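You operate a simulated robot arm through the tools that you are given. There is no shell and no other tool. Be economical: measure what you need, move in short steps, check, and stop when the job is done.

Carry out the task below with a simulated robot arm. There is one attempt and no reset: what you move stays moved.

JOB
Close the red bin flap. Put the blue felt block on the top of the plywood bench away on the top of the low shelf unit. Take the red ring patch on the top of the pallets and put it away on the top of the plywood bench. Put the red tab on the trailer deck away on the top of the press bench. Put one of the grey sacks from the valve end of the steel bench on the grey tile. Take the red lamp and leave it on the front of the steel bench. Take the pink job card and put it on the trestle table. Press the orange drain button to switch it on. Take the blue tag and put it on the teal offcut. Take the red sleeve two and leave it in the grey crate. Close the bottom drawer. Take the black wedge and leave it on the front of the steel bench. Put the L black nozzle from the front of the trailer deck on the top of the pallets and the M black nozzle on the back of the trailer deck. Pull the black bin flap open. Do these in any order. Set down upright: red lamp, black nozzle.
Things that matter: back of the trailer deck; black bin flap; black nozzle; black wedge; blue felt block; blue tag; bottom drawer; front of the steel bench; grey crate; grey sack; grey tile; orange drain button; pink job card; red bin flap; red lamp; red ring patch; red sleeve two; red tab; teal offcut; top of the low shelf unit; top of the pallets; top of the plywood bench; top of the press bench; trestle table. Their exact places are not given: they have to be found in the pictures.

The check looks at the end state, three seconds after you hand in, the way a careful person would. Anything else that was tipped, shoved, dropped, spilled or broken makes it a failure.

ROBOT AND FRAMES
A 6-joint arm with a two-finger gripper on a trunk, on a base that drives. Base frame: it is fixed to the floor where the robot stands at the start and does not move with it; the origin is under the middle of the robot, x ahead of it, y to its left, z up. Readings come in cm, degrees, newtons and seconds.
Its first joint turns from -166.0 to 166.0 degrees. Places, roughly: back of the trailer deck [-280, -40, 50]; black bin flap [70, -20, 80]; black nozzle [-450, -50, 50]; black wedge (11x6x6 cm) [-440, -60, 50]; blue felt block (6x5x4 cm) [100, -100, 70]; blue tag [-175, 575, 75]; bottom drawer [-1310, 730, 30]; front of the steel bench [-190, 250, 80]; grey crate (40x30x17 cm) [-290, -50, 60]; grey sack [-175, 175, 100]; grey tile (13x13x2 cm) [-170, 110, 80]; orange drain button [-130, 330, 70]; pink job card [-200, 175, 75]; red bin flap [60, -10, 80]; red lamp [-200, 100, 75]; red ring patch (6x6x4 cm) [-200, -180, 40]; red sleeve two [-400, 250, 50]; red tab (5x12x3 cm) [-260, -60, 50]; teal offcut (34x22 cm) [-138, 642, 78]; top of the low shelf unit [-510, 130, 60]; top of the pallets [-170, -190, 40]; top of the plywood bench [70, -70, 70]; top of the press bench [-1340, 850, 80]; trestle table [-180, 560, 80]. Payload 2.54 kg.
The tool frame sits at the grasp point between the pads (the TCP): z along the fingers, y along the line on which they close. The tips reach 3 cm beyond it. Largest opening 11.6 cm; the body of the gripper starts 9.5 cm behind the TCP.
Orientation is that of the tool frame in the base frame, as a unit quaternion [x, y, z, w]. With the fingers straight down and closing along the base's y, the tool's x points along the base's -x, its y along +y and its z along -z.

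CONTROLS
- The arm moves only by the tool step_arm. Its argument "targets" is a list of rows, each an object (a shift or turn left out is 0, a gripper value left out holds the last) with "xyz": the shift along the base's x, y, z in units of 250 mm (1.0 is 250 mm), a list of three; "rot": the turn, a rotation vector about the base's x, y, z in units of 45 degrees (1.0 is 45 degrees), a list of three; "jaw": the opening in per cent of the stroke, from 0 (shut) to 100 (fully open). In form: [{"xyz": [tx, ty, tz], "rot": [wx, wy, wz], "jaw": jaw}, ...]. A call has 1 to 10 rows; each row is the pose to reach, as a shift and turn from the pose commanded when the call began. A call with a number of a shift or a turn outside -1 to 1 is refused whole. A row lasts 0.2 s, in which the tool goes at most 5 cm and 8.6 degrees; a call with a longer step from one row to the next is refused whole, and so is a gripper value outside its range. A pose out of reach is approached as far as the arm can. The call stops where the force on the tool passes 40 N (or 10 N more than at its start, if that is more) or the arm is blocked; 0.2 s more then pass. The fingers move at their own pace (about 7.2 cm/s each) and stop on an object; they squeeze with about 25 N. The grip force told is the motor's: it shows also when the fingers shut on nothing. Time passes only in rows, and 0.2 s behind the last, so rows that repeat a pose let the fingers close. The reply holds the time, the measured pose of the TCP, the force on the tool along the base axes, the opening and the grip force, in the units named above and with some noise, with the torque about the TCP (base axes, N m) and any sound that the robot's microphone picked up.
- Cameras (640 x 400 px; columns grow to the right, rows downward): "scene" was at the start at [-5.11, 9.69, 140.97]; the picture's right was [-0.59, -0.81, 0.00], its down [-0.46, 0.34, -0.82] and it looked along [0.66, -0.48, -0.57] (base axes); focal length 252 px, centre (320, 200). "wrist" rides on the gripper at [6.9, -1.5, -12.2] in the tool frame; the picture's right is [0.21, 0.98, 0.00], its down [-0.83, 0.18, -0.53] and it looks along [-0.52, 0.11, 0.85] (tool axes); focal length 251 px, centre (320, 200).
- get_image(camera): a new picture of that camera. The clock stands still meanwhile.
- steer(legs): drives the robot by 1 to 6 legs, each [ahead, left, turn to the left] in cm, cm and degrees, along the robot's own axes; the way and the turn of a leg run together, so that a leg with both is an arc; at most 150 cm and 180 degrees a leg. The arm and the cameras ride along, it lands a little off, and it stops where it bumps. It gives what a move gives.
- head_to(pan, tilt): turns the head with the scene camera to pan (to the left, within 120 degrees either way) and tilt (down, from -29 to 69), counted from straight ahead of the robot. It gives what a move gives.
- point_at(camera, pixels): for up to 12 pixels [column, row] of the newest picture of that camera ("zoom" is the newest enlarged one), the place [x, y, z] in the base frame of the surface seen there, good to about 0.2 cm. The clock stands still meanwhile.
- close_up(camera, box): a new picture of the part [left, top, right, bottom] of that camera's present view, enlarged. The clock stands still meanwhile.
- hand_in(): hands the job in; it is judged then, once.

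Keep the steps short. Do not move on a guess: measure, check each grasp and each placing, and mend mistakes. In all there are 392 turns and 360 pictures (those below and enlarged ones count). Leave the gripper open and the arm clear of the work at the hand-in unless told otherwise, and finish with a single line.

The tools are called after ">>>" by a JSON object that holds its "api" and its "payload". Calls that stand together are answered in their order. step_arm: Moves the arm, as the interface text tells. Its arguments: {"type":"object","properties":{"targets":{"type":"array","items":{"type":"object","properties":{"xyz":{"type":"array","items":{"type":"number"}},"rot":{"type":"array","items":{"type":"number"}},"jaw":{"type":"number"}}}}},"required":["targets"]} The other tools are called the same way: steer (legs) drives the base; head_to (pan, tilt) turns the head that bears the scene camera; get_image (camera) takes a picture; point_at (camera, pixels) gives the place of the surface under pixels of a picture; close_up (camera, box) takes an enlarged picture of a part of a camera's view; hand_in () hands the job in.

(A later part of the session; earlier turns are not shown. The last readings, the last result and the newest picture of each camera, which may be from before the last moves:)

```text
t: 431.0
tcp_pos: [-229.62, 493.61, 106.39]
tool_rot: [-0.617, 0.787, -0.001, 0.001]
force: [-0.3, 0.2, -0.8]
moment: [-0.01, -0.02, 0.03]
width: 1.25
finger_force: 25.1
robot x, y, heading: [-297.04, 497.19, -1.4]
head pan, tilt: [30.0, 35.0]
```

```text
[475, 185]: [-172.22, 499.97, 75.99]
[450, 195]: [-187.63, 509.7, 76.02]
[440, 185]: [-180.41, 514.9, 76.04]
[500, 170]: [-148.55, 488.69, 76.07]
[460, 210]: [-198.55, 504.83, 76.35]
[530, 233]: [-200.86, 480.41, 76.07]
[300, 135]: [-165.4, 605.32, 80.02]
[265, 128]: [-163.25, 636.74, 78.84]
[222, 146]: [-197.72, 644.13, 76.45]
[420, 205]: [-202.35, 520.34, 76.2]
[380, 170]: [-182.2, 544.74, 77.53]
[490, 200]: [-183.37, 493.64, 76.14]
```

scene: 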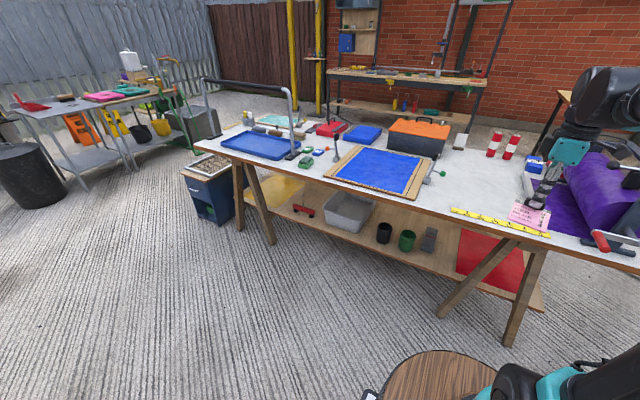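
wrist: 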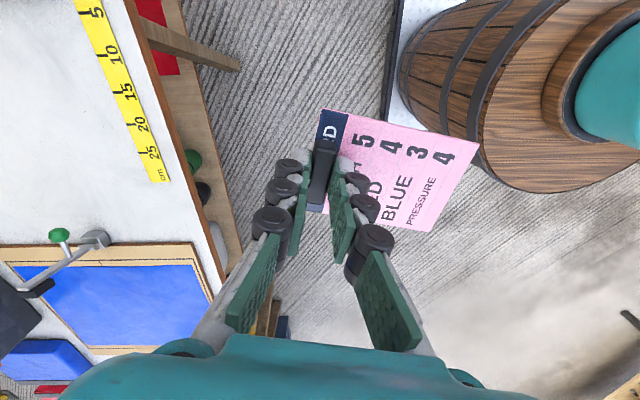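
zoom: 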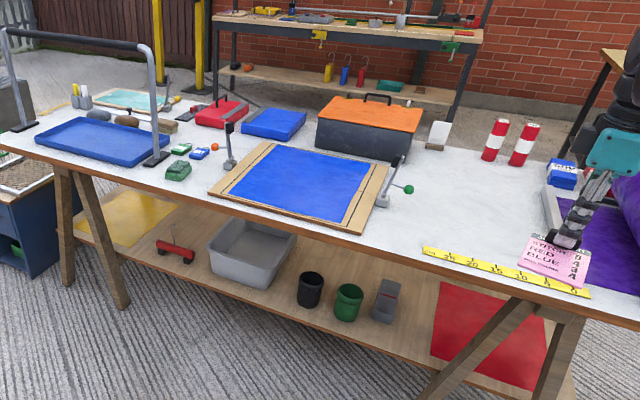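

Free area at (-172..-190, 495..512), table z 76. I drive 27 cm ahead and place the clip at (-178,502).

>>> {"api": "steer", "payload": {"legs": [[27, 0, 0]]}}

>>> {"api": "step_arm", "payload": {"targets": [{"xyz": [0.18, 0.06, 0]}, {"xyz": [0.36, 0.12, 0]}, {"xyz": [0.54, 0.18, 0]}, {"xyz": [0.72, 0.24, 0]}, {"xyz": [0.9, 0.3, 0]}, {"xyz": [0.98, 0.32, -0.15]}, {"xyz": [0.98, 0.32, -0.34]}, {"xyz": [0.98, 0.32, -0.53]}, {"xyz": [0.98, 0.32, -0.72]}, {"xyz": [0.98, 0.32, -0.9]}]}}

>>> {"api": "get_image", "payload": {"camera": "wrist"}}

```text
t: 432.9
tcp_pos: [-202.23, 493.21, 106.43]
tool_rot: [-0.619, 0.785, 0.0, 0.0]
force: [0.3, -0.4, -0.4]
moment: [0.01, 0.0, -0.02]
width: 1.28
finger_force: 24.8
robot x, y, heading: [-269.52, 496.11, -1.2]
head pan, tilt: [30.0, 35.0]
```

```text
t: 435.1
tcp_pos: [-178.32, 501.3, 84.05]
tool_rot: [-0.618, 0.786, -0.001, 0.001]
force: [-0.2, 0.1, -0.1]
moment: [0.0, 0.0, 0.01]
width: 1.28
finger_force: 24.7
robot x, y, heading: [-269.41, 495.89, -1.2]
head pan, tilt: [30.0, 35.0]
```

```text
191 pictures are left
```

wrist: 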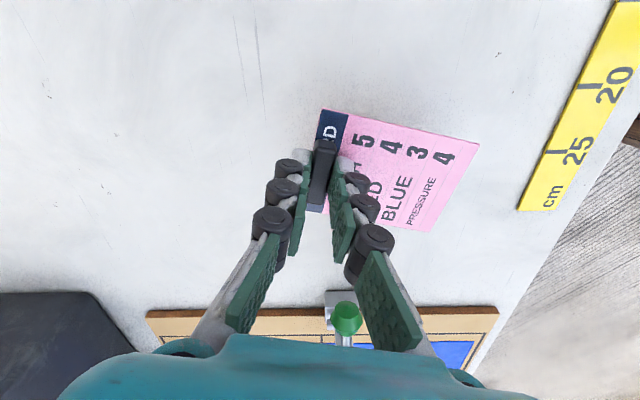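

>>> {"api": "step_arm", "payload": {"targets": [{"xyz": [0, 0, -0.1]}, {"xyz": [0, 0, -0.16]}, {"xyz": [0, 0, -0.178]}]}}

```text
t: 435.9
tcp_pos: [-178.05, 501.31, 79.6]
tool_rot: [-0.618, 0.786, 0.0, 0.001]
force: [-2.1, 1.5, 19.9]
moment: [0.03, 0.09, -0.04]
width: 1.29
finger_force: 25.0
robot x, y, heading: [-269.65, 495.98, -1.2]
head pan, tilt: [30.0, 35.0]
```

>>> {"api": "step_arm", "payload": {"targets": [{"xyz": [0, 0, 0.012]}, {"xyz": [0, 0, 0.012], "jaw": 35}, {"xyz": [0, 0, 0.012]}, {"xyz": [0, 0, 0.15]}, {"xyz": [0, 0, 0.34]}, {"xyz": [0, 0, 0.53]}, {"xyz": [0, 0, 0.72]}, {"xyz": [0, 0, 0.91]}]}}

>>> {"api": "get_image", "payload": {"camera": "wrist"}}

>>> {"api": "close_up", "payload": {"camera": "scene", "box": [200, 100, 580, 260]}}

```text
t: 437.7
tcp_pos: [-178.03, 501.2, 101.95]
tool_rot: [-0.619, 0.786, -0.001, 0.001]
force: [0.1, 0.1, -0.4]
moment: [0.04, 0.07, -0.03]
width: 4.07
finger_force: 0.1
robot x, y, heading: [-269.22, 496.19, -1.2]
head pan, tilt: [30.0, 35.0]
```

```text
190 pictures are left
```

wrist: 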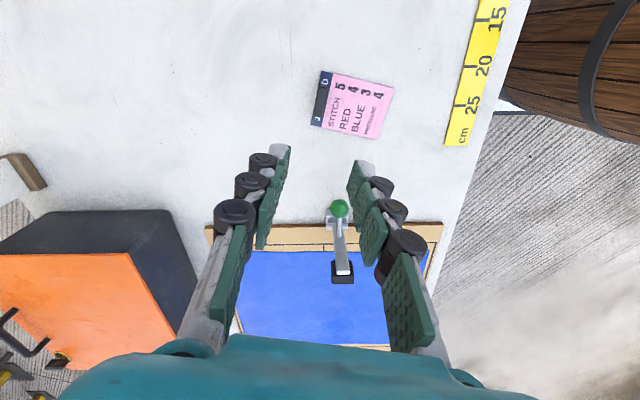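

```text
1.68 times, centred on (390, 180) of scene
```

zoom: 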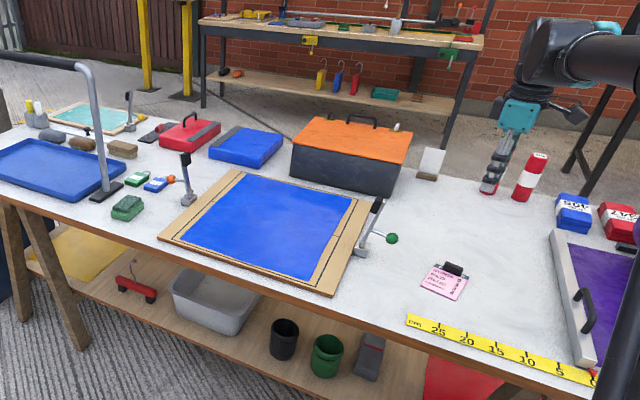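

The card lies on the trestle table. Next the blue tag (~(-175,575)). I retract and drive 75 cm along +y.

>>> {"api": "step_arm", "payload": {"targets": [{"xyz": [-0.18, 0, 0.08]}, {"xyz": [-0.36, 0, 0.16]}, {"xyz": [-0.54, 0, 0.24]}, {"xyz": [-0.72, 0, 0.24]}, {"xyz": [-0.9, 0, 0.24]}]}}

>>> {"api": "steer", "payload": {"legs": [[0, 75, 1]]}}

>>> {"api": "head_to", "payload": {"pan": 20, "tilt": 40}}

>>> {"api": "get_image", "payload": {"camera": "scene"}}

>>> {"api": "get_image", "payload": {"camera": "wrist"}}

```text
t: 438.9
tcp_pos: [-200.21, 500.99, 108.15]
tool_rot: [-0.618, 0.786, -0.001, 0.0]
force: [2.1, -0.7, -0.4]
moment: [-0.03, 0.07, -0.03]
width: 4.05
finger_force: 0.0
robot x, y, heading: [-269.34, 496.26, -0.8]
head pan, tilt: [30.0, 35.0]
```

```text
t: 443.0
tcp_pos: [-199.82, 577.61, 108.26]
tool_rot: [-0.627, 0.779, -0.001, 0.0]
force: [-0.5, 0.4, 0.0]
moment: [0.01, 0.0, -0.03]
width: 4.06
finger_force: 0.1
robot x, y, heading: [-269.07, 571.52, 0.1]
head pan, tilt: [30.0, 35.0]
```

```text
t: 443.7
tcp_pos: [-199.87, 577.51, 108.27]
tool_rot: [-0.627, 0.779, -0.001, 0.001]
force: [-0.2, -0.1, -0.1]
moment: [-0.03, 0.0, 0.0]
width: 4.06
finger_force: 0.0
robot x, y, heading: [-268.85, 571.08, 0.1]
head pan, tilt: [20.0, 40.0]
```

```text
188 pictures are left
```

scene: 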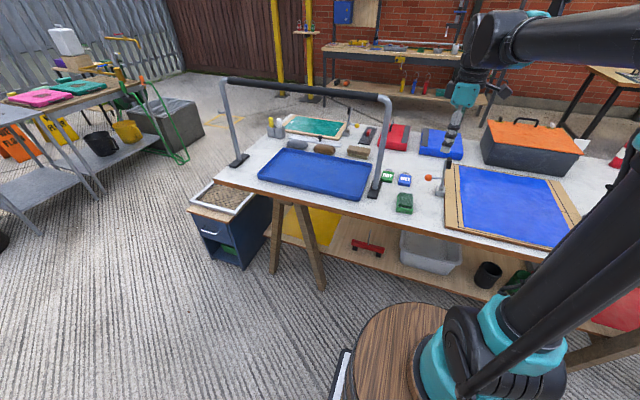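

```text
187 pictures are left
```

wrist: 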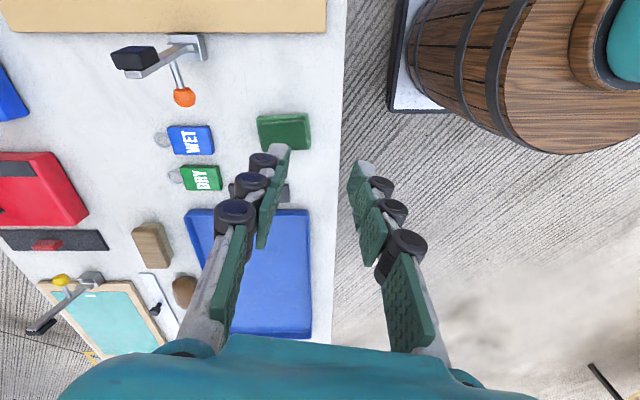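

>>> {"api": "close_up", "payload": {"camera": "wrist", "box": [140, 100, 240, 200]}}

>>> {"api": "point_at", "payload": {"camera": "zoom", "pixels": [[180, 100], [285, 100], [195, 215], [300, 210], [240, 155], [90, 155], [110, 160], [80, 140], [230, 280]]}}

>>> {"api": "close_up", "payload": {"camera": "scene", "box": [370, 160, 450, 220]}}

```text
4.00 times, centred on (190, 150) of wrist
```

zoom: 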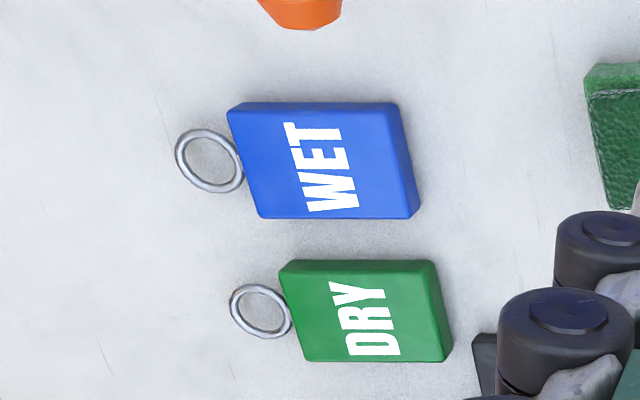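

```text
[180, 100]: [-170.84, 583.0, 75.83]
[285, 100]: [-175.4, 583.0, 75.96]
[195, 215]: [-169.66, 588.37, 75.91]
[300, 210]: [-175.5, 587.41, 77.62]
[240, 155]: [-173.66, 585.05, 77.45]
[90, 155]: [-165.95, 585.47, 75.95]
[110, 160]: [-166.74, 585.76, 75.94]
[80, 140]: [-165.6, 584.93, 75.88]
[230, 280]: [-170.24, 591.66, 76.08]
```

```text
6.67 times, centred on (410, 190) of scene
```

zoom: 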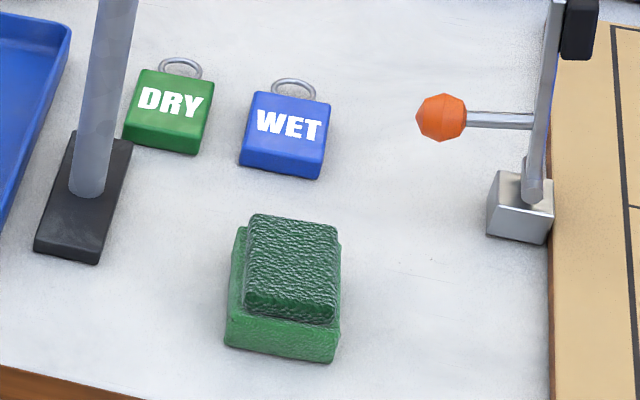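

>>> {"api": "close_up", "payload": {"camera": "wrist", "box": [140, 100, 240, 200]}}

>>> {"api": "point_at", "payload": {"camera": "zoom", "pixels": [[240, 112], [385, 112], [268, 210], [405, 210], [320, 160], [285, 267], [430, 267], [300, 355], [180, 160], [240, 160], [210, 130], [210, 190]]}}

```text
4.00 times, centred on (190, 150) of wrist
```

zoom: 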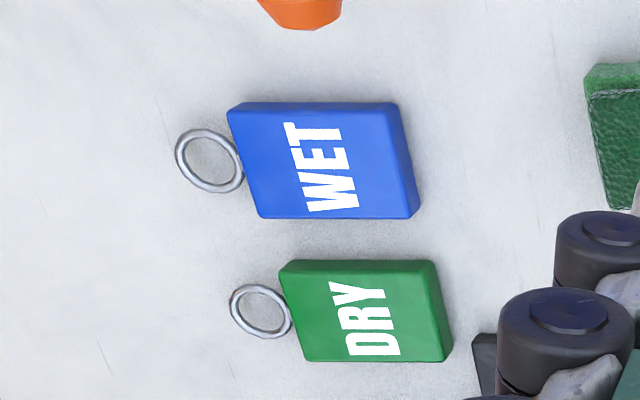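

```text
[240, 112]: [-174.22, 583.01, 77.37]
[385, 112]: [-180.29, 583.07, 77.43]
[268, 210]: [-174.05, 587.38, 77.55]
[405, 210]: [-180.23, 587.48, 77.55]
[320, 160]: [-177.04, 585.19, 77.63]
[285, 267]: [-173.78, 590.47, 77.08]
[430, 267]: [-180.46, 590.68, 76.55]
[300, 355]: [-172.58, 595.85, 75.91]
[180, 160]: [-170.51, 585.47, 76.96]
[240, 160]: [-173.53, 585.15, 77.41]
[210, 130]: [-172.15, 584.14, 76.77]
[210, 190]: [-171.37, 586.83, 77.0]
```

WET tag: x -180.6..-173.7, y 582.6..587.9, top z 77.5. DRY begins at y 590.2, leaving room for a finger. I check the orange ball, and turn the tool -77.6° in two calls.

>>> {"api": "step_arm", "payload": {"targets": [{"xyz": [0.1, 0.03, 0], "rot": [0, 0, -0.18], "jaw": 56}, {"xyz": [0.2, 0.06, 0], "rot": [0, 0, -0.36]}, {"xyz": [0.3, 0.09, 0], "rot": [0, 0, -0.54]}, {"xyz": [0.4, 0.12, 0], "rot": [0, 0, -0.72]}, {"xyz": [0.5, 0.15, 0], "rot": [0, 0, -0.9]}]}}

>>> {"api": "step_arm", "payload": {"targets": [{"xyz": [0.1, 0.04, 0], "rot": [0, 0, -0.18]}, {"xyz": [0.2, 0.08, 0], "rot": [0, 0, -0.36]}, {"xyz": [0.3, 0.12, 0], "rot": [0, 0, -0.54]}, {"xyz": [0.407, 0.158, 0], "rot": [0, 0, -0.72]}, {"xyz": [0.407, 0.158, -0.1], "rot": [0, 0, -0.824]}, {"xyz": [0.407, 0.158, -0.29], "rot": [0, 0, -0.824]}]}}

>>> {"api": "get_image", "payload": {"camera": "wrist"}}

```text
t: 444.9
tcp_pos: [-187.21, 581.27, 108.22]
tool_rot: [-0.318, 0.948, -0.002, 0.0]
force: [-0.2, 0.3, 0.0]
moment: [0.01, -0.03, -0.04]
width: 6.5
finger_force: 0.0
robot x, y, heading: [-268.91, 571.07, 0.1]
head pan, tilt: [20.0, 40.0]
```

```text
t: 446.3
tcp_pos: [-177.07, 585.18, 100.94]
tool_rot: [-0.001, 1.0, -0.001, 0.0]
force: [-0.8, -0.4, 0.1]
moment: [-0.01, 0.01, -0.02]
width: 6.5
finger_force: 0.0
robot x, y, heading: [-268.81, 571.14, 0.1]
head pan, tilt: [20.0, 40.0]
```

```text
183 pictures are left
```

wrist: 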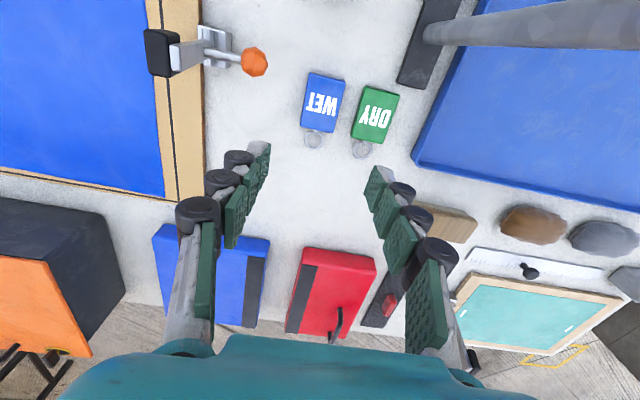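

>>> {"api": "point_at", "payload": {"camera": "wrist", "pixels": [[253, 60], [160, 50], [600, 25], [440, 35], [320, 100], [370, 115], [560, 300], [470, 310], [600, 305], [535, 340], [480, 285]]}}

```text
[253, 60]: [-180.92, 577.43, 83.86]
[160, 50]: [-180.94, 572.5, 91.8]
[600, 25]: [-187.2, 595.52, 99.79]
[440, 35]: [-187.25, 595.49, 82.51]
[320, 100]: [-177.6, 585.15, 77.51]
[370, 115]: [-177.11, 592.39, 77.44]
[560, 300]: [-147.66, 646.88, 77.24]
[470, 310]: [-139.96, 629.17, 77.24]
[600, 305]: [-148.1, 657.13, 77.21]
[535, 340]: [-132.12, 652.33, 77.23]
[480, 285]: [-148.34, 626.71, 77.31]
```

Post at (-187,595.5), ball at (-181,577.4,84): both clear. I descend to z 79.3 and close.

>>> {"api": "step_arm", "payload": {"targets": [{"xyz": [0, 0.002, -0.19]}, {"xyz": [0, 0.002, -0.38]}, {"xyz": [0, 0.002, -0.57]}, {"xyz": [0, 0.002, -0.7]}]}}

>>> {"api": "get_image", "payload": {"camera": "wrist"}}

```text
t: 447.3
tcp_pos: [-176.99, 585.38, 83.06]
tool_rot: [-0.001, 1.0, -0.001, 0.0]
force: [0.1, -0.4, 0.4]
moment: [0.02, -0.02, 0.01]
width: 6.47
finger_force: 0.2
robot x, y, heading: [-269.04, 571.21, 0.2]
head pan, tilt: [20.0, 40.0]
```

```text
182 pictures are left
```

wrist: 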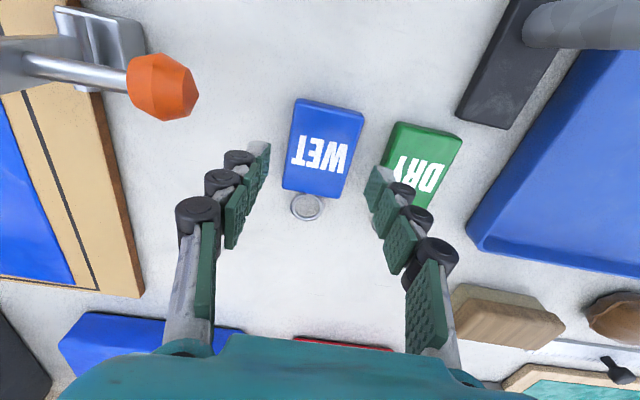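

>>> {"api": "step_arm", "payload": {"targets": [{"xyz": [0, -0.006, -0.08], "jaw": 53}, {"xyz": [0, -0.006, -0.15]}, {"xyz": [0, -0.006, -0.15], "jaw": 0}, {"xyz": [0, -0.006, -0.15]}, {"xyz": [0, -0.006, -0.15]}]}}

>>> {"api": "step_arm", "payload": {"targets": [{"xyz": [0, 0, 0.1]}, {"xyz": [0, 0, 0.29]}, {"xyz": [0, 0, 0.48]}, {"xyz": [0, 0, 0.67]}, {"xyz": [0, 0, 0.86]}, {"xyz": [0, 0, 1.0]}]}}

>>> {"api": "get_image", "payload": {"camera": "wrist"}}

```text
t: 448.5
tcp_pos: [-177.27, 585.01, 79.52]
tool_rot: [-0.001, 1.0, -0.001, 0.0]
force: [0.3, 0.5, -0.3]
moment: [-0.03, -0.03, 0.01]
width: 4.88
finger_force: 25.0
robot x, y, heading: [-268.49, 571.35, 0.2]
head pan, tilt: [20.0, 40.0]
```

```text
t: 449.9
tcp_pos: [-177.58, 585.33, 104.59]
tool_rot: [-0.002, 1.0, -0.001, 0.0]
force: [-0.4, -1.0, -0.2]
moment: [-0.02, 0.0, -0.04]
width: 4.85
finger_force: 25.2
robot x, y, heading: [-268.82, 571.28, 0.2]
head pan, tilt: [20.0, 40.0]
```

```text
181 pictures are left
```

wrist: 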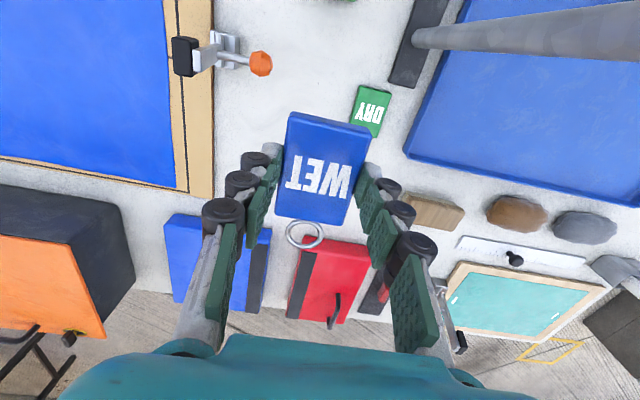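

Tag held (4.9 cm). The teal offcut is on the table's far (east) side, and the handle frame is in the way from here. I check the space to the east.

>>> {"api": "get_image", "payload": {"camera": "scene"}}

>>> {"api": "point_at", "payload": {"camera": "scene", "pixels": [[330, 52], [400, 110], [470, 60], [480, 105], [280, 95], [315, 110], [350, 128], [590, 120], [225, 85], [385, 100], [320, 128], [270, 75]]}}

```text
180 pictures are left
```

scene: 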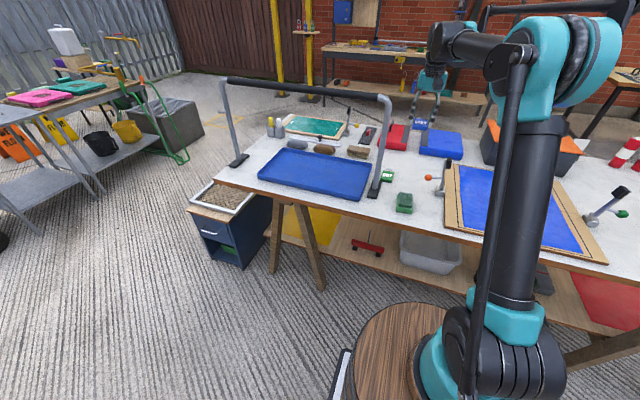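

```text
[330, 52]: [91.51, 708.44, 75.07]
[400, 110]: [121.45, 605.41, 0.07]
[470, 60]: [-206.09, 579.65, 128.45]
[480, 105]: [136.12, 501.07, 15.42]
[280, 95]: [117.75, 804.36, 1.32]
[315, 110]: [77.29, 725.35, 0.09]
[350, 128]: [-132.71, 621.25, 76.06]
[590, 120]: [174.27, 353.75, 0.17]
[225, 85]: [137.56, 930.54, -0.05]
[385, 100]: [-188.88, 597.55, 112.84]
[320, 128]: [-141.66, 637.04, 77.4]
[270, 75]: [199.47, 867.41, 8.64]
```

East side is open. I retract, go back south, pass between the benches at y≈410, and come up the east side.

>>> {"api": "step_arm", "payload": {"targets": [{"xyz": [-0.18, 0, 0.05]}, {"xyz": [-0.36, 0, 0.1]}, {"xyz": [-0.54, 0, 0.1]}, {"xyz": [-0.72, 0, 0.1]}, {"xyz": [-0.9, 0, 0.1]}, {"xyz": [-1.0, 0, 0.1]}]}}

>>> {"api": "steer", "payload": {"legs": [[-12, 0, 0], [0, -100, 0], [0, -60, 0], [120, 0, 0], [110, 0, 0], [0, 110, 0]]}}

>>> {"api": "steer", "payload": {"legs": [[0, 120, 0], [0, 0, 180]]}}

>>> {"api": "head_to", "payload": {"pan": 20, "tilt": 40}}

>>> {"api": "get_image", "payload": {"camera": "scene"}}

>>> {"api": "get_image", "payload": {"camera": "wrist"}}

```text
t: 451.3
tcp_pos: [-202.19, 585.31, 107.15]
tool_rot: [-0.001, 1.0, -0.001, 0.0]
force: [0.1, 0.8, -0.6]
moment: [-0.02, 0.04, 0.0]
width: 4.87
finger_force: 25.0
robot x, y, heading: [-268.79, 571.43, 0.1]
head pan, tilt: [20.0, 40.0]
```

```text
t: 476.6
tcp_pos: [17.46, 543.48, 107.23]
tool_rot: [0.004, 1.0, -0.001, 0.0]
force: [-0.4, 0.4, -1.5]
moment: [0.0, 0.0, 0.0]
width: 4.86
finger_force: 25.3
robot x, y, heading: [-49.62, 530.0, -0.5]
head pan, tilt: [20.0, 40.0]
```

```text
t: 490.1
tcp_pos: [-116.98, 634.71, 107.2]
tool_rot: [1.0, 0.02, 0.0, -0.001]
force: [0.3, 0.0, -0.2]
moment: [-0.03, -0.01, 0.01]
width: 4.87
finger_force: 24.9
robot x, y, heading: [-50.82, 651.9, -177.5]
head pan, tilt: [20.0, 40.0]
```

```text
t: 490.7
tcp_pos: [-117.04, 634.75, 107.3]
tool_rot: [1.0, 0.02, 0.0, -0.001]
force: [1.2, -0.2, 0.2]
moment: [0.01, -0.01, -0.02]
width: 4.88
finger_force: 25.2
robot x, y, heading: [-51.03, 651.55, -177.6]
head pan, tilt: [20.0, 40.0]
```

```text
179 pictures are left
```

scene: 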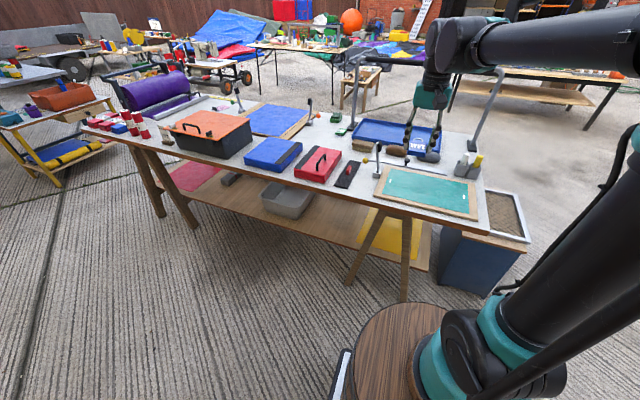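

```text
178 pictures are left
```

wrist: 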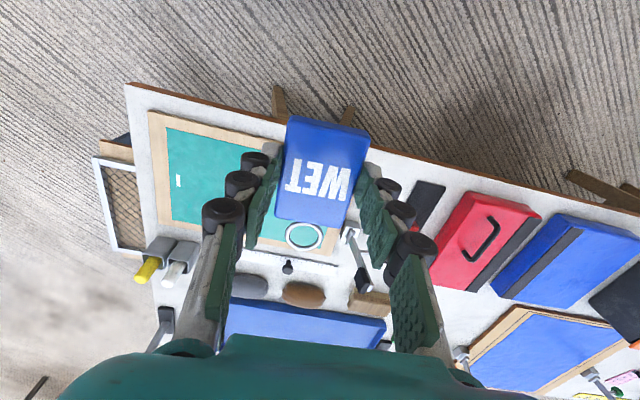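

>>> {"api": "close_up", "payload": {"camera": "scene", "box": [340, 130, 520, 250]}}

>>> {"api": "point_at", "payload": {"camera": "zoom", "pixels": [[170, 145], [470, 205], [150, 215], [475, 280], [310, 210], [250, 190], [400, 240], [180, 135], [130, 190], [230, 165], [430, 200], [90, 120]]}}

```text
3.33 times, centred on (430, 190) of scene
```

zoom: 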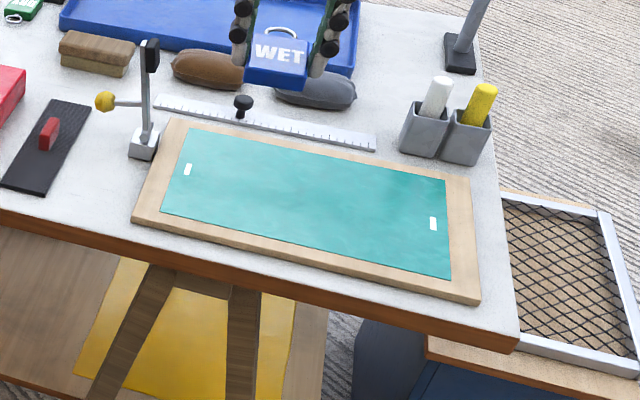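

```text
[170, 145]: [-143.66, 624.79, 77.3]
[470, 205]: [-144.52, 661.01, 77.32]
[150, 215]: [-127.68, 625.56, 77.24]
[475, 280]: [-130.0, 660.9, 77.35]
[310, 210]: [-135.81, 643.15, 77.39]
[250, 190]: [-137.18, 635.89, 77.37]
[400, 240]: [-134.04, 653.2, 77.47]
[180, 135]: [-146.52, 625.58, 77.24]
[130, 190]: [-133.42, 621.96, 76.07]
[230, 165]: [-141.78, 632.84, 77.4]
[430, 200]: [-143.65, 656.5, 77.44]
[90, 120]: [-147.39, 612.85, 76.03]
```

Teal centre (-137.5,642.5), z 77.4. I place the tag there.

>>> {"api": "step_arm", "payload": {"targets": [{"xyz": [-0.17, 0.06, 0]}, {"xyz": [-0.34, 0.12, 0]}, {"xyz": [-0.51, 0.18, 0]}, {"xyz": [-0.68, 0.24, 0]}, {"xyz": [-0.82, 0.29, -0.1]}, {"xyz": [-0.82, 0.29, -0.29]}, {"xyz": [-0.82, 0.29, -0.48]}, {"xyz": [-0.82, 0.29, -0.67]}, {"xyz": [-0.82, 0.29, -0.86]}, {"xyz": [-0.82, 0.29, -0.97]}]}}

>>> {"api": "get_image", "payload": {"camera": "wrist"}}

```text
t: 492.9
tcp_pos: [-137.51, 641.92, 82.97]
tool_rot: [1.0, 0.021, 0.0, -0.001]
force: [-0.5, -0.3, -0.3]
moment: [0.0, -0.03, 0.0]
width: 4.84
finger_force: 24.7
robot x, y, heading: [-50.9, 651.62, -177.4]
head pan, tilt: [20.0, 40.0]
```

```text
176 pictures are left
```

wrist: 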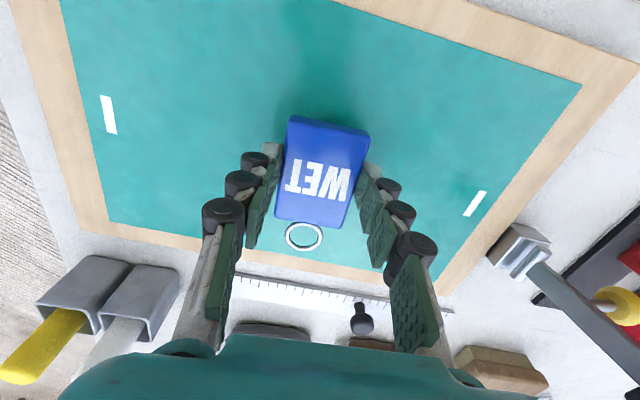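

>>> {"api": "step_arm", "payload": {"targets": [{"xyz": [0, 0, -0.06]}, {"xyz": [0, 0, -0.08]}, {"xyz": [0, 0, -0.09]}]}}

```text
t: 493.7
tcp_pos: [-137.56, 642.0, 80.76]
tool_rot: [1.0, 0.02, -0.001, -0.001]
force: [1.5, -0.9, 13.5]
moment: [-0.1, 0.04, 0.02]
width: 4.88
finger_force: 24.7
robot x, y, heading: [-50.76, 651.51, -177.6]
head pan, tilt: [20.0, 40.0]
```

>>> {"api": "step_arm", "payload": {"targets": [{"xyz": [0, 0, 0.01]}, {"xyz": [0, 0, 0.01], "jaw": 60}, {"xyz": [0, 0, 0.01]}, {"xyz": [0, 0, 0.19]}, {"xyz": [0, 0, 0.38]}, {"xyz": [0, 0, 0.57]}, {"xyz": [0, 0, 0.76]}, {"xyz": [0.1, 0, 0.92]}, {"xyz": [0.28, 0, 0.95]}, {"xyz": [0.46, 0, 0.98]}]}}

>>> {"api": "close_up", "payload": {"camera": "scene", "box": [340, 130, 520, 250]}}

```text
t: 495.9
tcp_pos: [-126.2, 641.4, 105.35]
tool_rot: [1.0, 0.02, -0.001, 0.0]
force: [-1.4, -0.1, -0.8]
moment: [0.01, -0.05, 0.04]
width: 6.93
finger_force: 0.0
robot x, y, heading: [-50.92, 651.71, -177.5]
head pan, tilt: [20.0, 40.0]
```

```text
3.33 times, centred on (430, 190) of scene
```

zoom: 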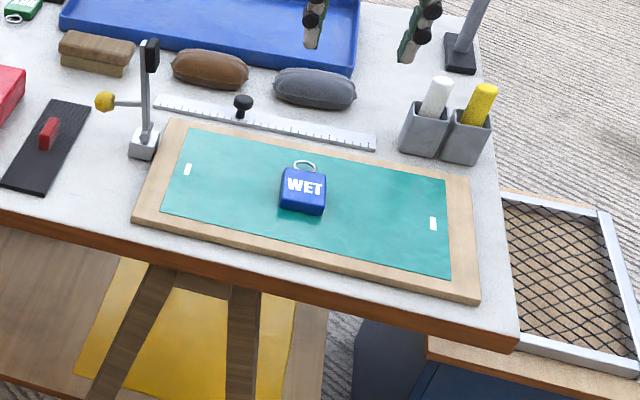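

Blue tag rests on the teal offcut. Next the orange drain button (~(-130,330)). I drive down the east side.

>>> {"api": "steer", "payload": {"legs": [[0, 150, -2], [0, 150, 0]]}}

>>> {"api": "head_to", "payload": {"pan": 15, "tilt": 40}}

>>> {"api": "get_image", "payload": {"camera": "scene"}}

>>> {"api": "get_image", "payload": {"camera": "wrist"}}

```text
t: 510.2
tcp_pos: [-126.92, 345.88, 105.42]
tool_rot: [1.0, 0.012, 0.0, -0.001]
force: [0.4, -0.6, -0.5]
moment: [-0.01, 0.02, 0.01]
width: 6.96
finger_force: 0.0
robot x, y, heading: [-51.16, 354.6, -178.6]
head pan, tilt: [20.0, 40.0]
```

```text
t: 510.9
tcp_pos: [-126.83, 345.96, 105.35]
tool_rot: [1.0, 0.011, 0.001, 0.0]
force: [-0.3, -1.0, -1.5]
moment: [0.02, 0.0, -0.03]
width: 6.98
finger_force: 0.0
robot x, y, heading: [-51.45, 354.49, -178.7]
head pan, tilt: [15.0, 40.0]
```

```text
174 pictures are left
```

scene: 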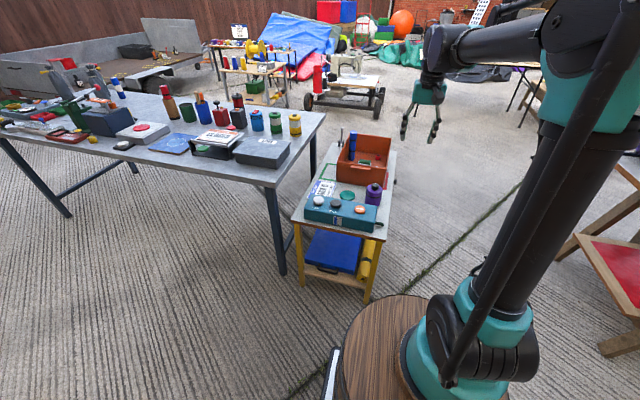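

```text
173 pictures are left
```

wrist: 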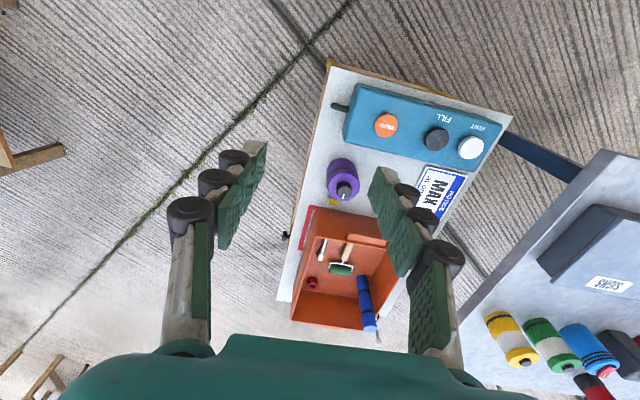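

>>> {"api": "close_up", "payload": {"camera": "wrist", "box": [330, 80, 520, 210]}}

>>> {"api": "point_at", "payload": {"camera": "zoom", "pixels": [[188, 153], [165, 150], [212, 155], [188, 130], [188, 175], [358, 197], [475, 225], [130, 120], [250, 170], [300, 200]]}}

>>> {"api": "close_up", "payload": {"camera": "scene", "box": [280, 160, 400, 250]}}

```text
3.08 times, centred on (425, 145) of wrist
```

zoom: 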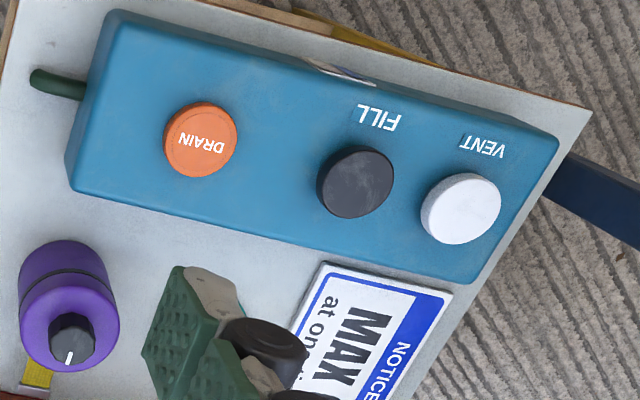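

```text
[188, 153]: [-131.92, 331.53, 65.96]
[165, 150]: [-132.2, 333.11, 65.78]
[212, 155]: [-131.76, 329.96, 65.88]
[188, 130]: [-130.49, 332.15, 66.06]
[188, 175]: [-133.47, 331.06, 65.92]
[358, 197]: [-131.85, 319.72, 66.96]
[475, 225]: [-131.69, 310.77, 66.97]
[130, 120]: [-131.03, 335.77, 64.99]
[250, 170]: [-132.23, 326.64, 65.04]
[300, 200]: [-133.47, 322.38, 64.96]
```

```text
4.44 times, centred on (340, 205) of scene
```

zoom: 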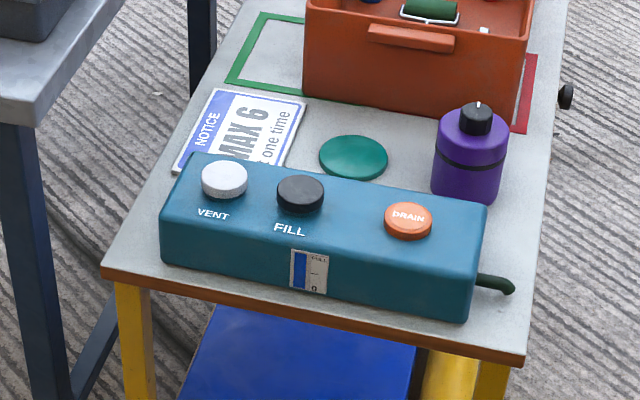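

Orange DRAIN button at (-131.9,331.6), top z 66. I back up 5 cm, shut the jaw, and go above it.

>>> {"api": "steer", "payload": {"legs": [[-5, 0, 0]]}}

>>> {"api": "step_arm", "payload": {"targets": [{"xyz": [-0.1, -0.14, 0], "jaw": 0}, {"xyz": [-0.2, -0.28, 0]}, {"xyz": [-0.3, -0.42, 0]}, {"xyz": [-0.38, -0.55, -0.05]}, {"xyz": [-0.4, -0.57, -0.24]}, {"xyz": [-0.4, -0.57, -0.43]}, {"xyz": [-0.4, -0.57, -0.62]}, {"xyz": [-0.4, -0.57, -0.81]}, {"xyz": [-0.4, -0.57, -1.0]}]}}

>>> {"api": "get_image", "payload": {"camera": "wrist"}}

```text
t: 511.8
tcp_pos: [-122.23, 346.25, 105.32]
tool_rot: [1.0, 0.011, 0.001, -0.001]
force: [0.6, 0.2, -0.1]
moment: [0.03, -0.01, 0.0]
width: 6.97
finger_force: 0.1
robot x, y, heading: [-46.28, 354.53, -178.6]
head pan, tilt: [15.0, 40.0]
```

```text
t: 513.8
tcp_pos: [-132.31, 331.85, 80.09]
tool_rot: [1.0, 0.011, 0.0, -0.002]
force: [0.0, -0.5, 1.3]
moment: [0.02, 0.05, -0.03]
width: 0.0
finger_force: 25.1
robot x, y, heading: [-46.53, 354.43, -178.4]
head pan, tilt: [15.0, 40.0]
```

```text
170 pictures are left
```

wrist: 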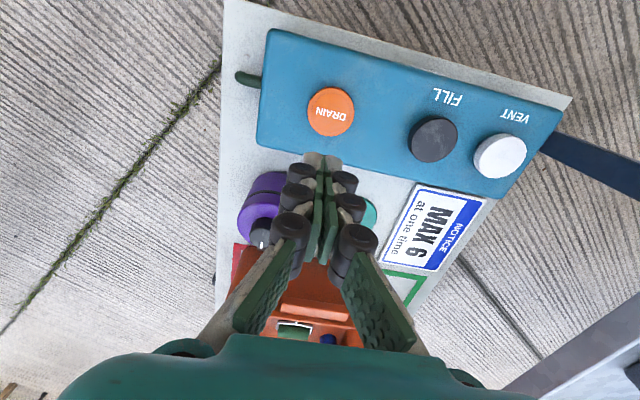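

>>> {"api": "point_at", "payload": {"camera": "wrist", "pixels": [[330, 112], [318, 112], [343, 112], [330, 98], [330, 126]]}}

```text
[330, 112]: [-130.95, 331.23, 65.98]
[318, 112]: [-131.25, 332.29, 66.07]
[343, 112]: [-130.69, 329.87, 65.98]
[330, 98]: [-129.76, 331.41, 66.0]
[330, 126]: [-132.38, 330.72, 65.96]
```

Button reads (-131.0,331.2) now; I correct and press slowly.

>>> {"api": "step_arm", "payload": {"targets": [{"xyz": [0.052, -0.026, -0.15]}, {"xyz": [0.052, -0.026, -0.32]}, {"xyz": [0.052, -0.026, -0.42]}, {"xyz": [0.052, -0.026, -0.45]}, {"xyz": [0.052, -0.026, -0.465]}, {"xyz": [0.052, -0.026, -0.48]}]}}

```text
t: 515.2
tcp_pos: [-130.9, 331.21, 68.29]
tool_rot: [1.0, 0.012, 0.0, -0.001]
force: [-1.3, 1.1, 4.4]
moment: [0.03, 0.01, -0.02]
width: 0.58
finger_force: 28.3
robot x, y, heading: [-46.61, 354.58, -178.5]
head pan, tilt: [15.0, 40.0]
heard: click
```

Click heard (4 N). I rise and check the button.

>>> {"api": "step_arm", "payload": {"targets": [{"xyz": [0, 0, 0.19]}, {"xyz": [0, 0, 0.38]}, {"xyz": [0, 0, 0.57]}, {"xyz": [0, 0, 0.76]}, {"xyz": [0, 0, 0.95]}]}}

>>> {"api": "close_up", "payload": {"camera": "scene", "box": [280, 160, 400, 250]}}

>>> {"api": "close_up", "payload": {"camera": "wrist", "box": [230, 20, 590, 240]}}

```text
t: 516.4
tcp_pos: [-130.8, 331.12, 92.1]
tool_rot: [1.0, 0.01, 0.0, -0.001]
force: [0.0, 0.4, -0.1]
moment: [0.0, -0.01, 0.01]
width: 0.0
finger_force: 28.6
robot x, y, heading: [-46.52, 354.42, -178.6]
head pan, tilt: [15.0, 40.0]
```

```text
4.44 times, centred on (340, 205) of scene
```

zoom: 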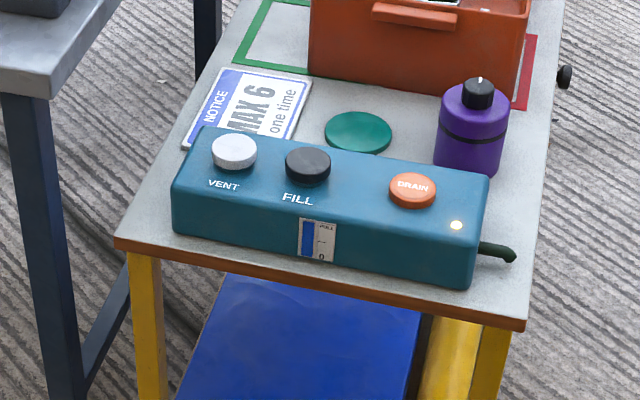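

```text
1.78 times, centred on (410, 130) of wrist
```

zoom: 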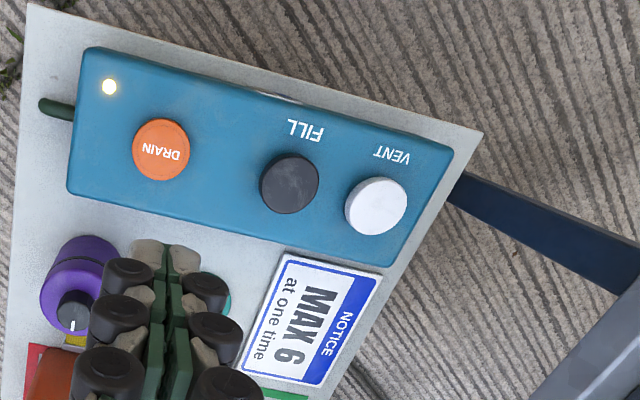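

The lamp is lit: drain is on. Next the black wedge. I retract the arm and drive the south route toward the trailer.

>>> {"api": "step_arm", "payload": {"targets": [{"xyz": [0.18, 0, 0.1], "jaw": 80}, {"xyz": [0.36, 0, 0.2]}, {"xyz": [0.54, 0, 0.3]}, {"xyz": [0.72, 0, 0.4]}, {"xyz": [0.9, 0, 0.5]}, {"xyz": [1.0, 0, 0.55]}]}}

>>> {"api": "steer", "payload": {"legs": [[0, 150, -1.4], [0, 150, 0], [110, 10, 0], [130, 0, 0]]}}

```text
refused: row 1 steps farther than a row can; nothing moved
```

```text
t: 542.4
tcp_pos: [-379.18, 29.12, 92.18]
tool_rot: [1.0, -0.004, -0.001, 0.0]
force: [0.3, 0.4, -0.2]
moment: [0.0, -0.04, 0.06]
width: 0.0
finger_force: 28.3
robot x, y, heading: [-294.42, 50.11, 179.5]
head pan, tilt: [15.0, 40.0]
```

The retract was refused while the drive went ahead, so the arm passed over the steel bench at z 92. I must check nothing was hit. I look back at the bench.

>>> {"api": "head_to", "payload": {"pan": -118, "tilt": 25}}

>>> {"api": "get_image", "payload": {"camera": "scene"}}

```text
t: 544.5
tcp_pos: [-379.3, 29.09, 92.07]
tool_rot: [1.0, -0.005, 0.0, 0.0]
force: [-1.4, 0.3, 0.3]
moment: [0.02, 0.01, 0.02]
width: 0.03
finger_force: 28.5
robot x, y, heading: [-294.29, 50.27, 179.4]
head pan, tilt: [-118.0, 25.0]
```

```text
167 pictures are left
```

scene: 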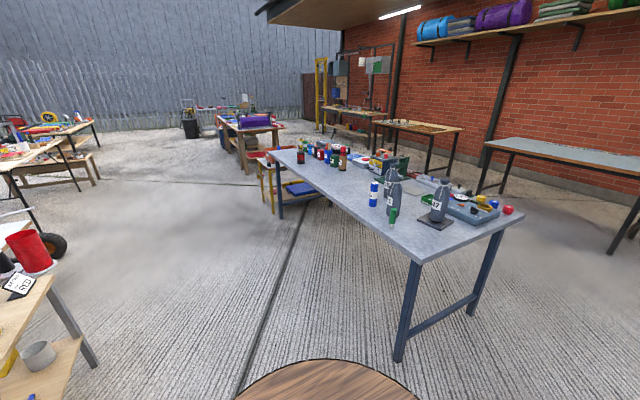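

>>> {"api": "close_up", "payload": {"camera": "scene", "box": [280, 130, 530, 260]}}

>>> {"api": "close_up", "payload": {"camera": "scene", "box": [340, 140, 470, 215]}}

```text
2.56 times, centred on (405, 195) of scene
```

zoom: 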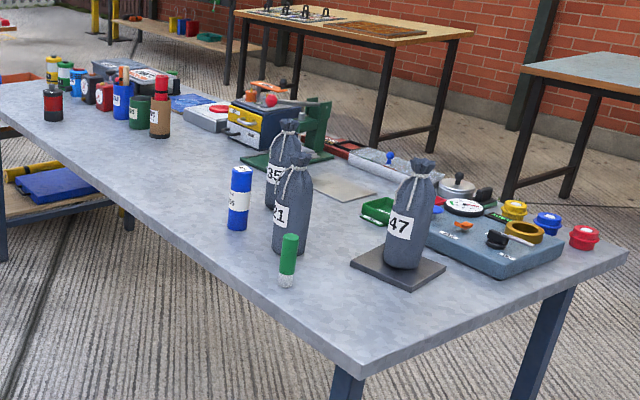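

```text
4.92 times, centred on (405, 178) of scene
```

zoom: 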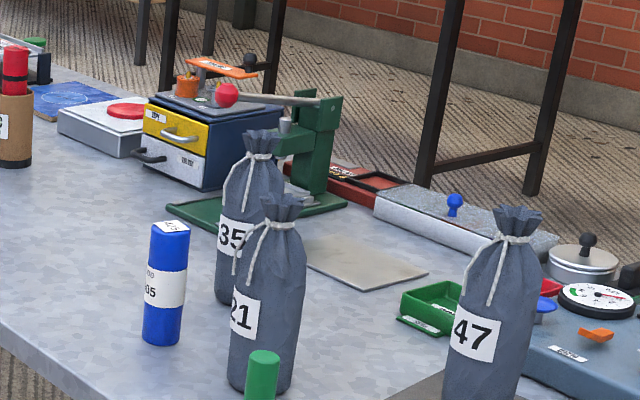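

>>> {"api": "point_at", "payload": {"camera": "zoom", "pixels": [[227, 95], [275, 100], [315, 100], [328, 97], [325, 120], [325, 170], [210, 68], [248, 62], [455, 203], [585, 240]]}}

```text
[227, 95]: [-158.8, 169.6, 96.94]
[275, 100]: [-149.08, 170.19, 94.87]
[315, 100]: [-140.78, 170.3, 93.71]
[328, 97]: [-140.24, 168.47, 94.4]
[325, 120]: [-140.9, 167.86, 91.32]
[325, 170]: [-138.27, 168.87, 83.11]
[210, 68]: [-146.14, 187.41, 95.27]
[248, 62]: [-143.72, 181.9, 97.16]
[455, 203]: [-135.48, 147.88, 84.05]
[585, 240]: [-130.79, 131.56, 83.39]
```

The lever ball (-158.8,169.6,97) and the rest match the earlier views: nothing was hit. Now I raise the arm and retract, then go on to the wedge.

>>> {"api": "step_arm", "payload": {"targets": [{"xyz": [0, 0, 0.18], "jaw": 80}, {"xyz": [0.1, 0, 0.34]}, {"xyz": [0.22, 0, 0.48]}, {"xyz": [0.36, 0, 0.58]}, {"xyz": [0.52, 0, 0.58]}]}}

```text
t: 545.7
tcp_pos: [-366.33, 29.17, 106.37]
tool_rot: [1.0, -0.004, -0.001, -0.001]
force: [-0.6, 0.3, 0.6]
moment: [0.02, -0.05, 0.02]
width: 9.3
finger_force: 0.1
robot x, y, heading: [-294.62, 49.97, 179.8]
head pan, tilt: [-118.0, 25.0]
```

>>> {"api": "steer", "payload": {"legs": [[75, 2, 0], [68, 0, 0], [0, 0, 90.5], [8, 0, 0]]}}

>>> {"api": "head_to", "payload": {"pan": 20, "tilt": 45}}

>>> {"api": "get_image", "payload": {"camera": "wrist"}}

>>> {"api": "close_up", "payload": {"camera": "scene", "box": [370, 130, 540, 260]}}

```text
t: 557.8
tcp_pos: [-408.37, -29.78, 106.32]
tool_rot: [0.672, 0.741, 0.0, -0.001]
force: [0.2, -0.7, -0.1]
moment: [-0.04, 0.03, 0.03]
width: 9.27
finger_force: 0.1
robot x, y, heading: [-436.57, 39.73, -84.6]
head pan, tilt: [-118.0, 25.0]
```

```text
t: 560.0
tcp_pos: [-408.29, -29.87, 106.38]
tool_rot: [0.673, 0.74, -0.001, 0.0]
force: [-1.0, 0.4, -0.1]
moment: [0.0, -0.01, -0.01]
width: 9.28
finger_force: 0.1
robot x, y, heading: [-436.89, 39.38, -84.5]
head pan, tilt: [20.0, 45.0]
```

```text
164 pictures are left
```

wrist: 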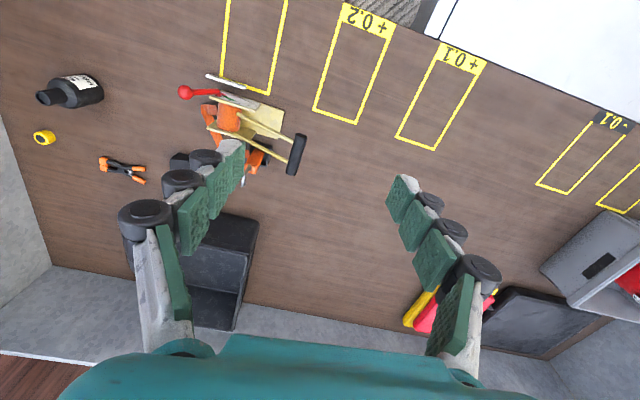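

```text
3.08 times, centred on (455, 195) of scene
```

zoom: 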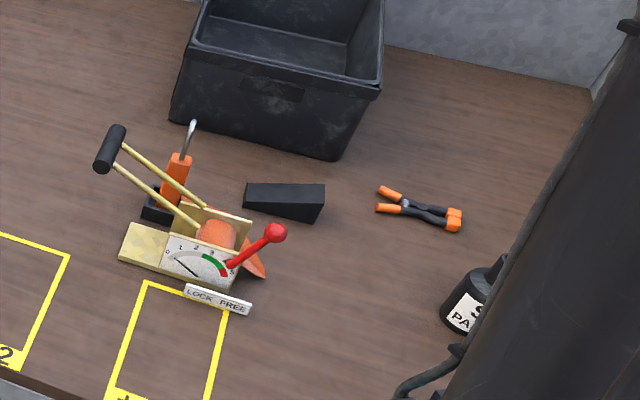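

I move above the wedge for a measured view.

>>> {"api": "step_arm", "payload": {"targets": [{"xyz": [-0.17, -0.08, 0]}, {"xyz": [-0.34, -0.16, 0]}, {"xyz": [-0.51, -0.24, 0]}, {"xyz": [-0.68, -0.32, 0]}, {"xyz": [-0.85, -0.4, 0]}, {"xyz": [-1.0, -0.48, -0.05]}]}}

>>> {"api": "step_arm", "payload": {"targets": [{"xyz": [-0.12, -0.13, -0.05]}, {"xyz": [-0.24, -0.26, -0.1]}, {"xyz": [-0.24, -0.28, -0.29]}]}}

>>> {"api": "get_image", "payload": {"camera": "wrist"}}

```text
t: 561.4
tcp_pos: [-433.1, -42.02, 105.42]
tool_rot: [0.672, 0.741, -0.001, 0.0]
force: [-0.1, -0.1, 0.3]
moment: [-0.01, 0.05, 0.01]
width: 9.28
finger_force: 0.1
robot x, y, heading: [-436.38, 39.37, -84.2]
head pan, tilt: [20.0, 45.0]
```

```text
t: 562.2
tcp_pos: [-439.49, -49.12, 98.09]
tool_rot: [0.672, 0.74, -0.001, -0.001]
force: [0.1, 0.0, 0.1]
moment: [-0.05, -0.03, 0.02]
width: 9.27
finger_force: 0.2
robot x, y, heading: [-436.65, 39.56, -84.6]
head pan, tilt: [20.0, 45.0]
```

```text
162 pictures are left
```

wrist: 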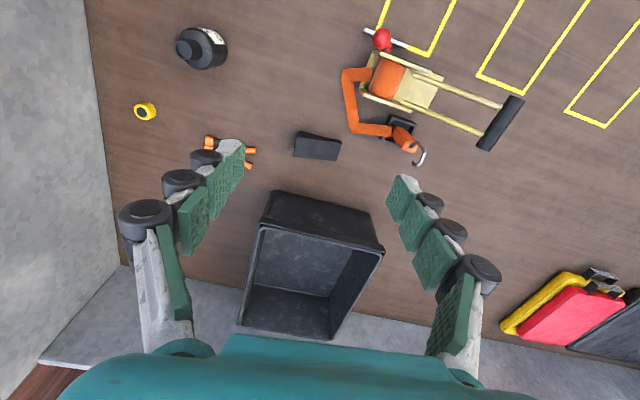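

>>> {"api": "close_up", "payload": {"camera": "wrist", "box": [270, 110, 370, 190]}}

>>> {"api": "point_at", "payload": {"camera": "zoom", "pixels": [[165, 130], [440, 180], [160, 235], [410, 305], [200, 180], [300, 200], [410, 230], [190, 250], [300, 260], [200, 225], [390, 290]]}}

```text
5.00 times, centred on (320, 150) of wrist
```

zoom: 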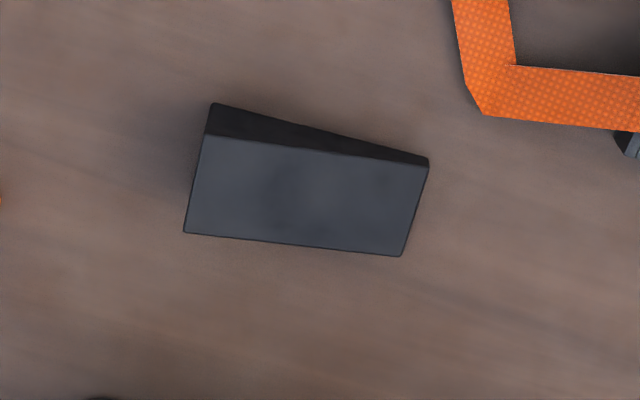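

```text
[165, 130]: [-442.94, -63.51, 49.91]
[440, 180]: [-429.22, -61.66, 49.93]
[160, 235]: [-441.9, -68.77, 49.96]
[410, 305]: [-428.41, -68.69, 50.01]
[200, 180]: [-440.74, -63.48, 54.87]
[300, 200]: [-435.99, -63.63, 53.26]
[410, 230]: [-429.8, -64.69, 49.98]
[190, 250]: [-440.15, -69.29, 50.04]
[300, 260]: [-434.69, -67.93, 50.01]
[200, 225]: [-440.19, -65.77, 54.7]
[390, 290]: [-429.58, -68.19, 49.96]
```

>>> {"api": "point_at", "payload": {"camera": "zoom", "pixels": [[215, 110], [212, 142], [192, 226], [424, 168], [400, 248], [310, 155], [300, 240], [250, 140], [250, 185], [350, 200]]}}

```text
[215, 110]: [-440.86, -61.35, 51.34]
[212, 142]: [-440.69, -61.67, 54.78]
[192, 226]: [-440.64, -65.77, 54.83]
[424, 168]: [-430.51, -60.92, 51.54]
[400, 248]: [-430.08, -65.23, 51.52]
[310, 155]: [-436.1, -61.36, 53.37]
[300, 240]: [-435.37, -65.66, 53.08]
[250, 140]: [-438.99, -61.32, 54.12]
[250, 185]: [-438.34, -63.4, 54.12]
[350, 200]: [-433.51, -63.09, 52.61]
```

>>> {"api": "point_at", "payload": {"camera": "wrist", "pixels": [[275, 194], [330, 205], [375, 242], [300, 215], [360, 230], [270, 215], [415, 155], [400, 125]]}}

```text
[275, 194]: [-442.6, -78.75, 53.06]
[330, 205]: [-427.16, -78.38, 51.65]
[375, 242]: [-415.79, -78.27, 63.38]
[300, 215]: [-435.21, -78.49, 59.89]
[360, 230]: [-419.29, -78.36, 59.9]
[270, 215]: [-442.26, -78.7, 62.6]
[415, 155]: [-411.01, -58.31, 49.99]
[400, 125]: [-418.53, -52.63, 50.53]
```

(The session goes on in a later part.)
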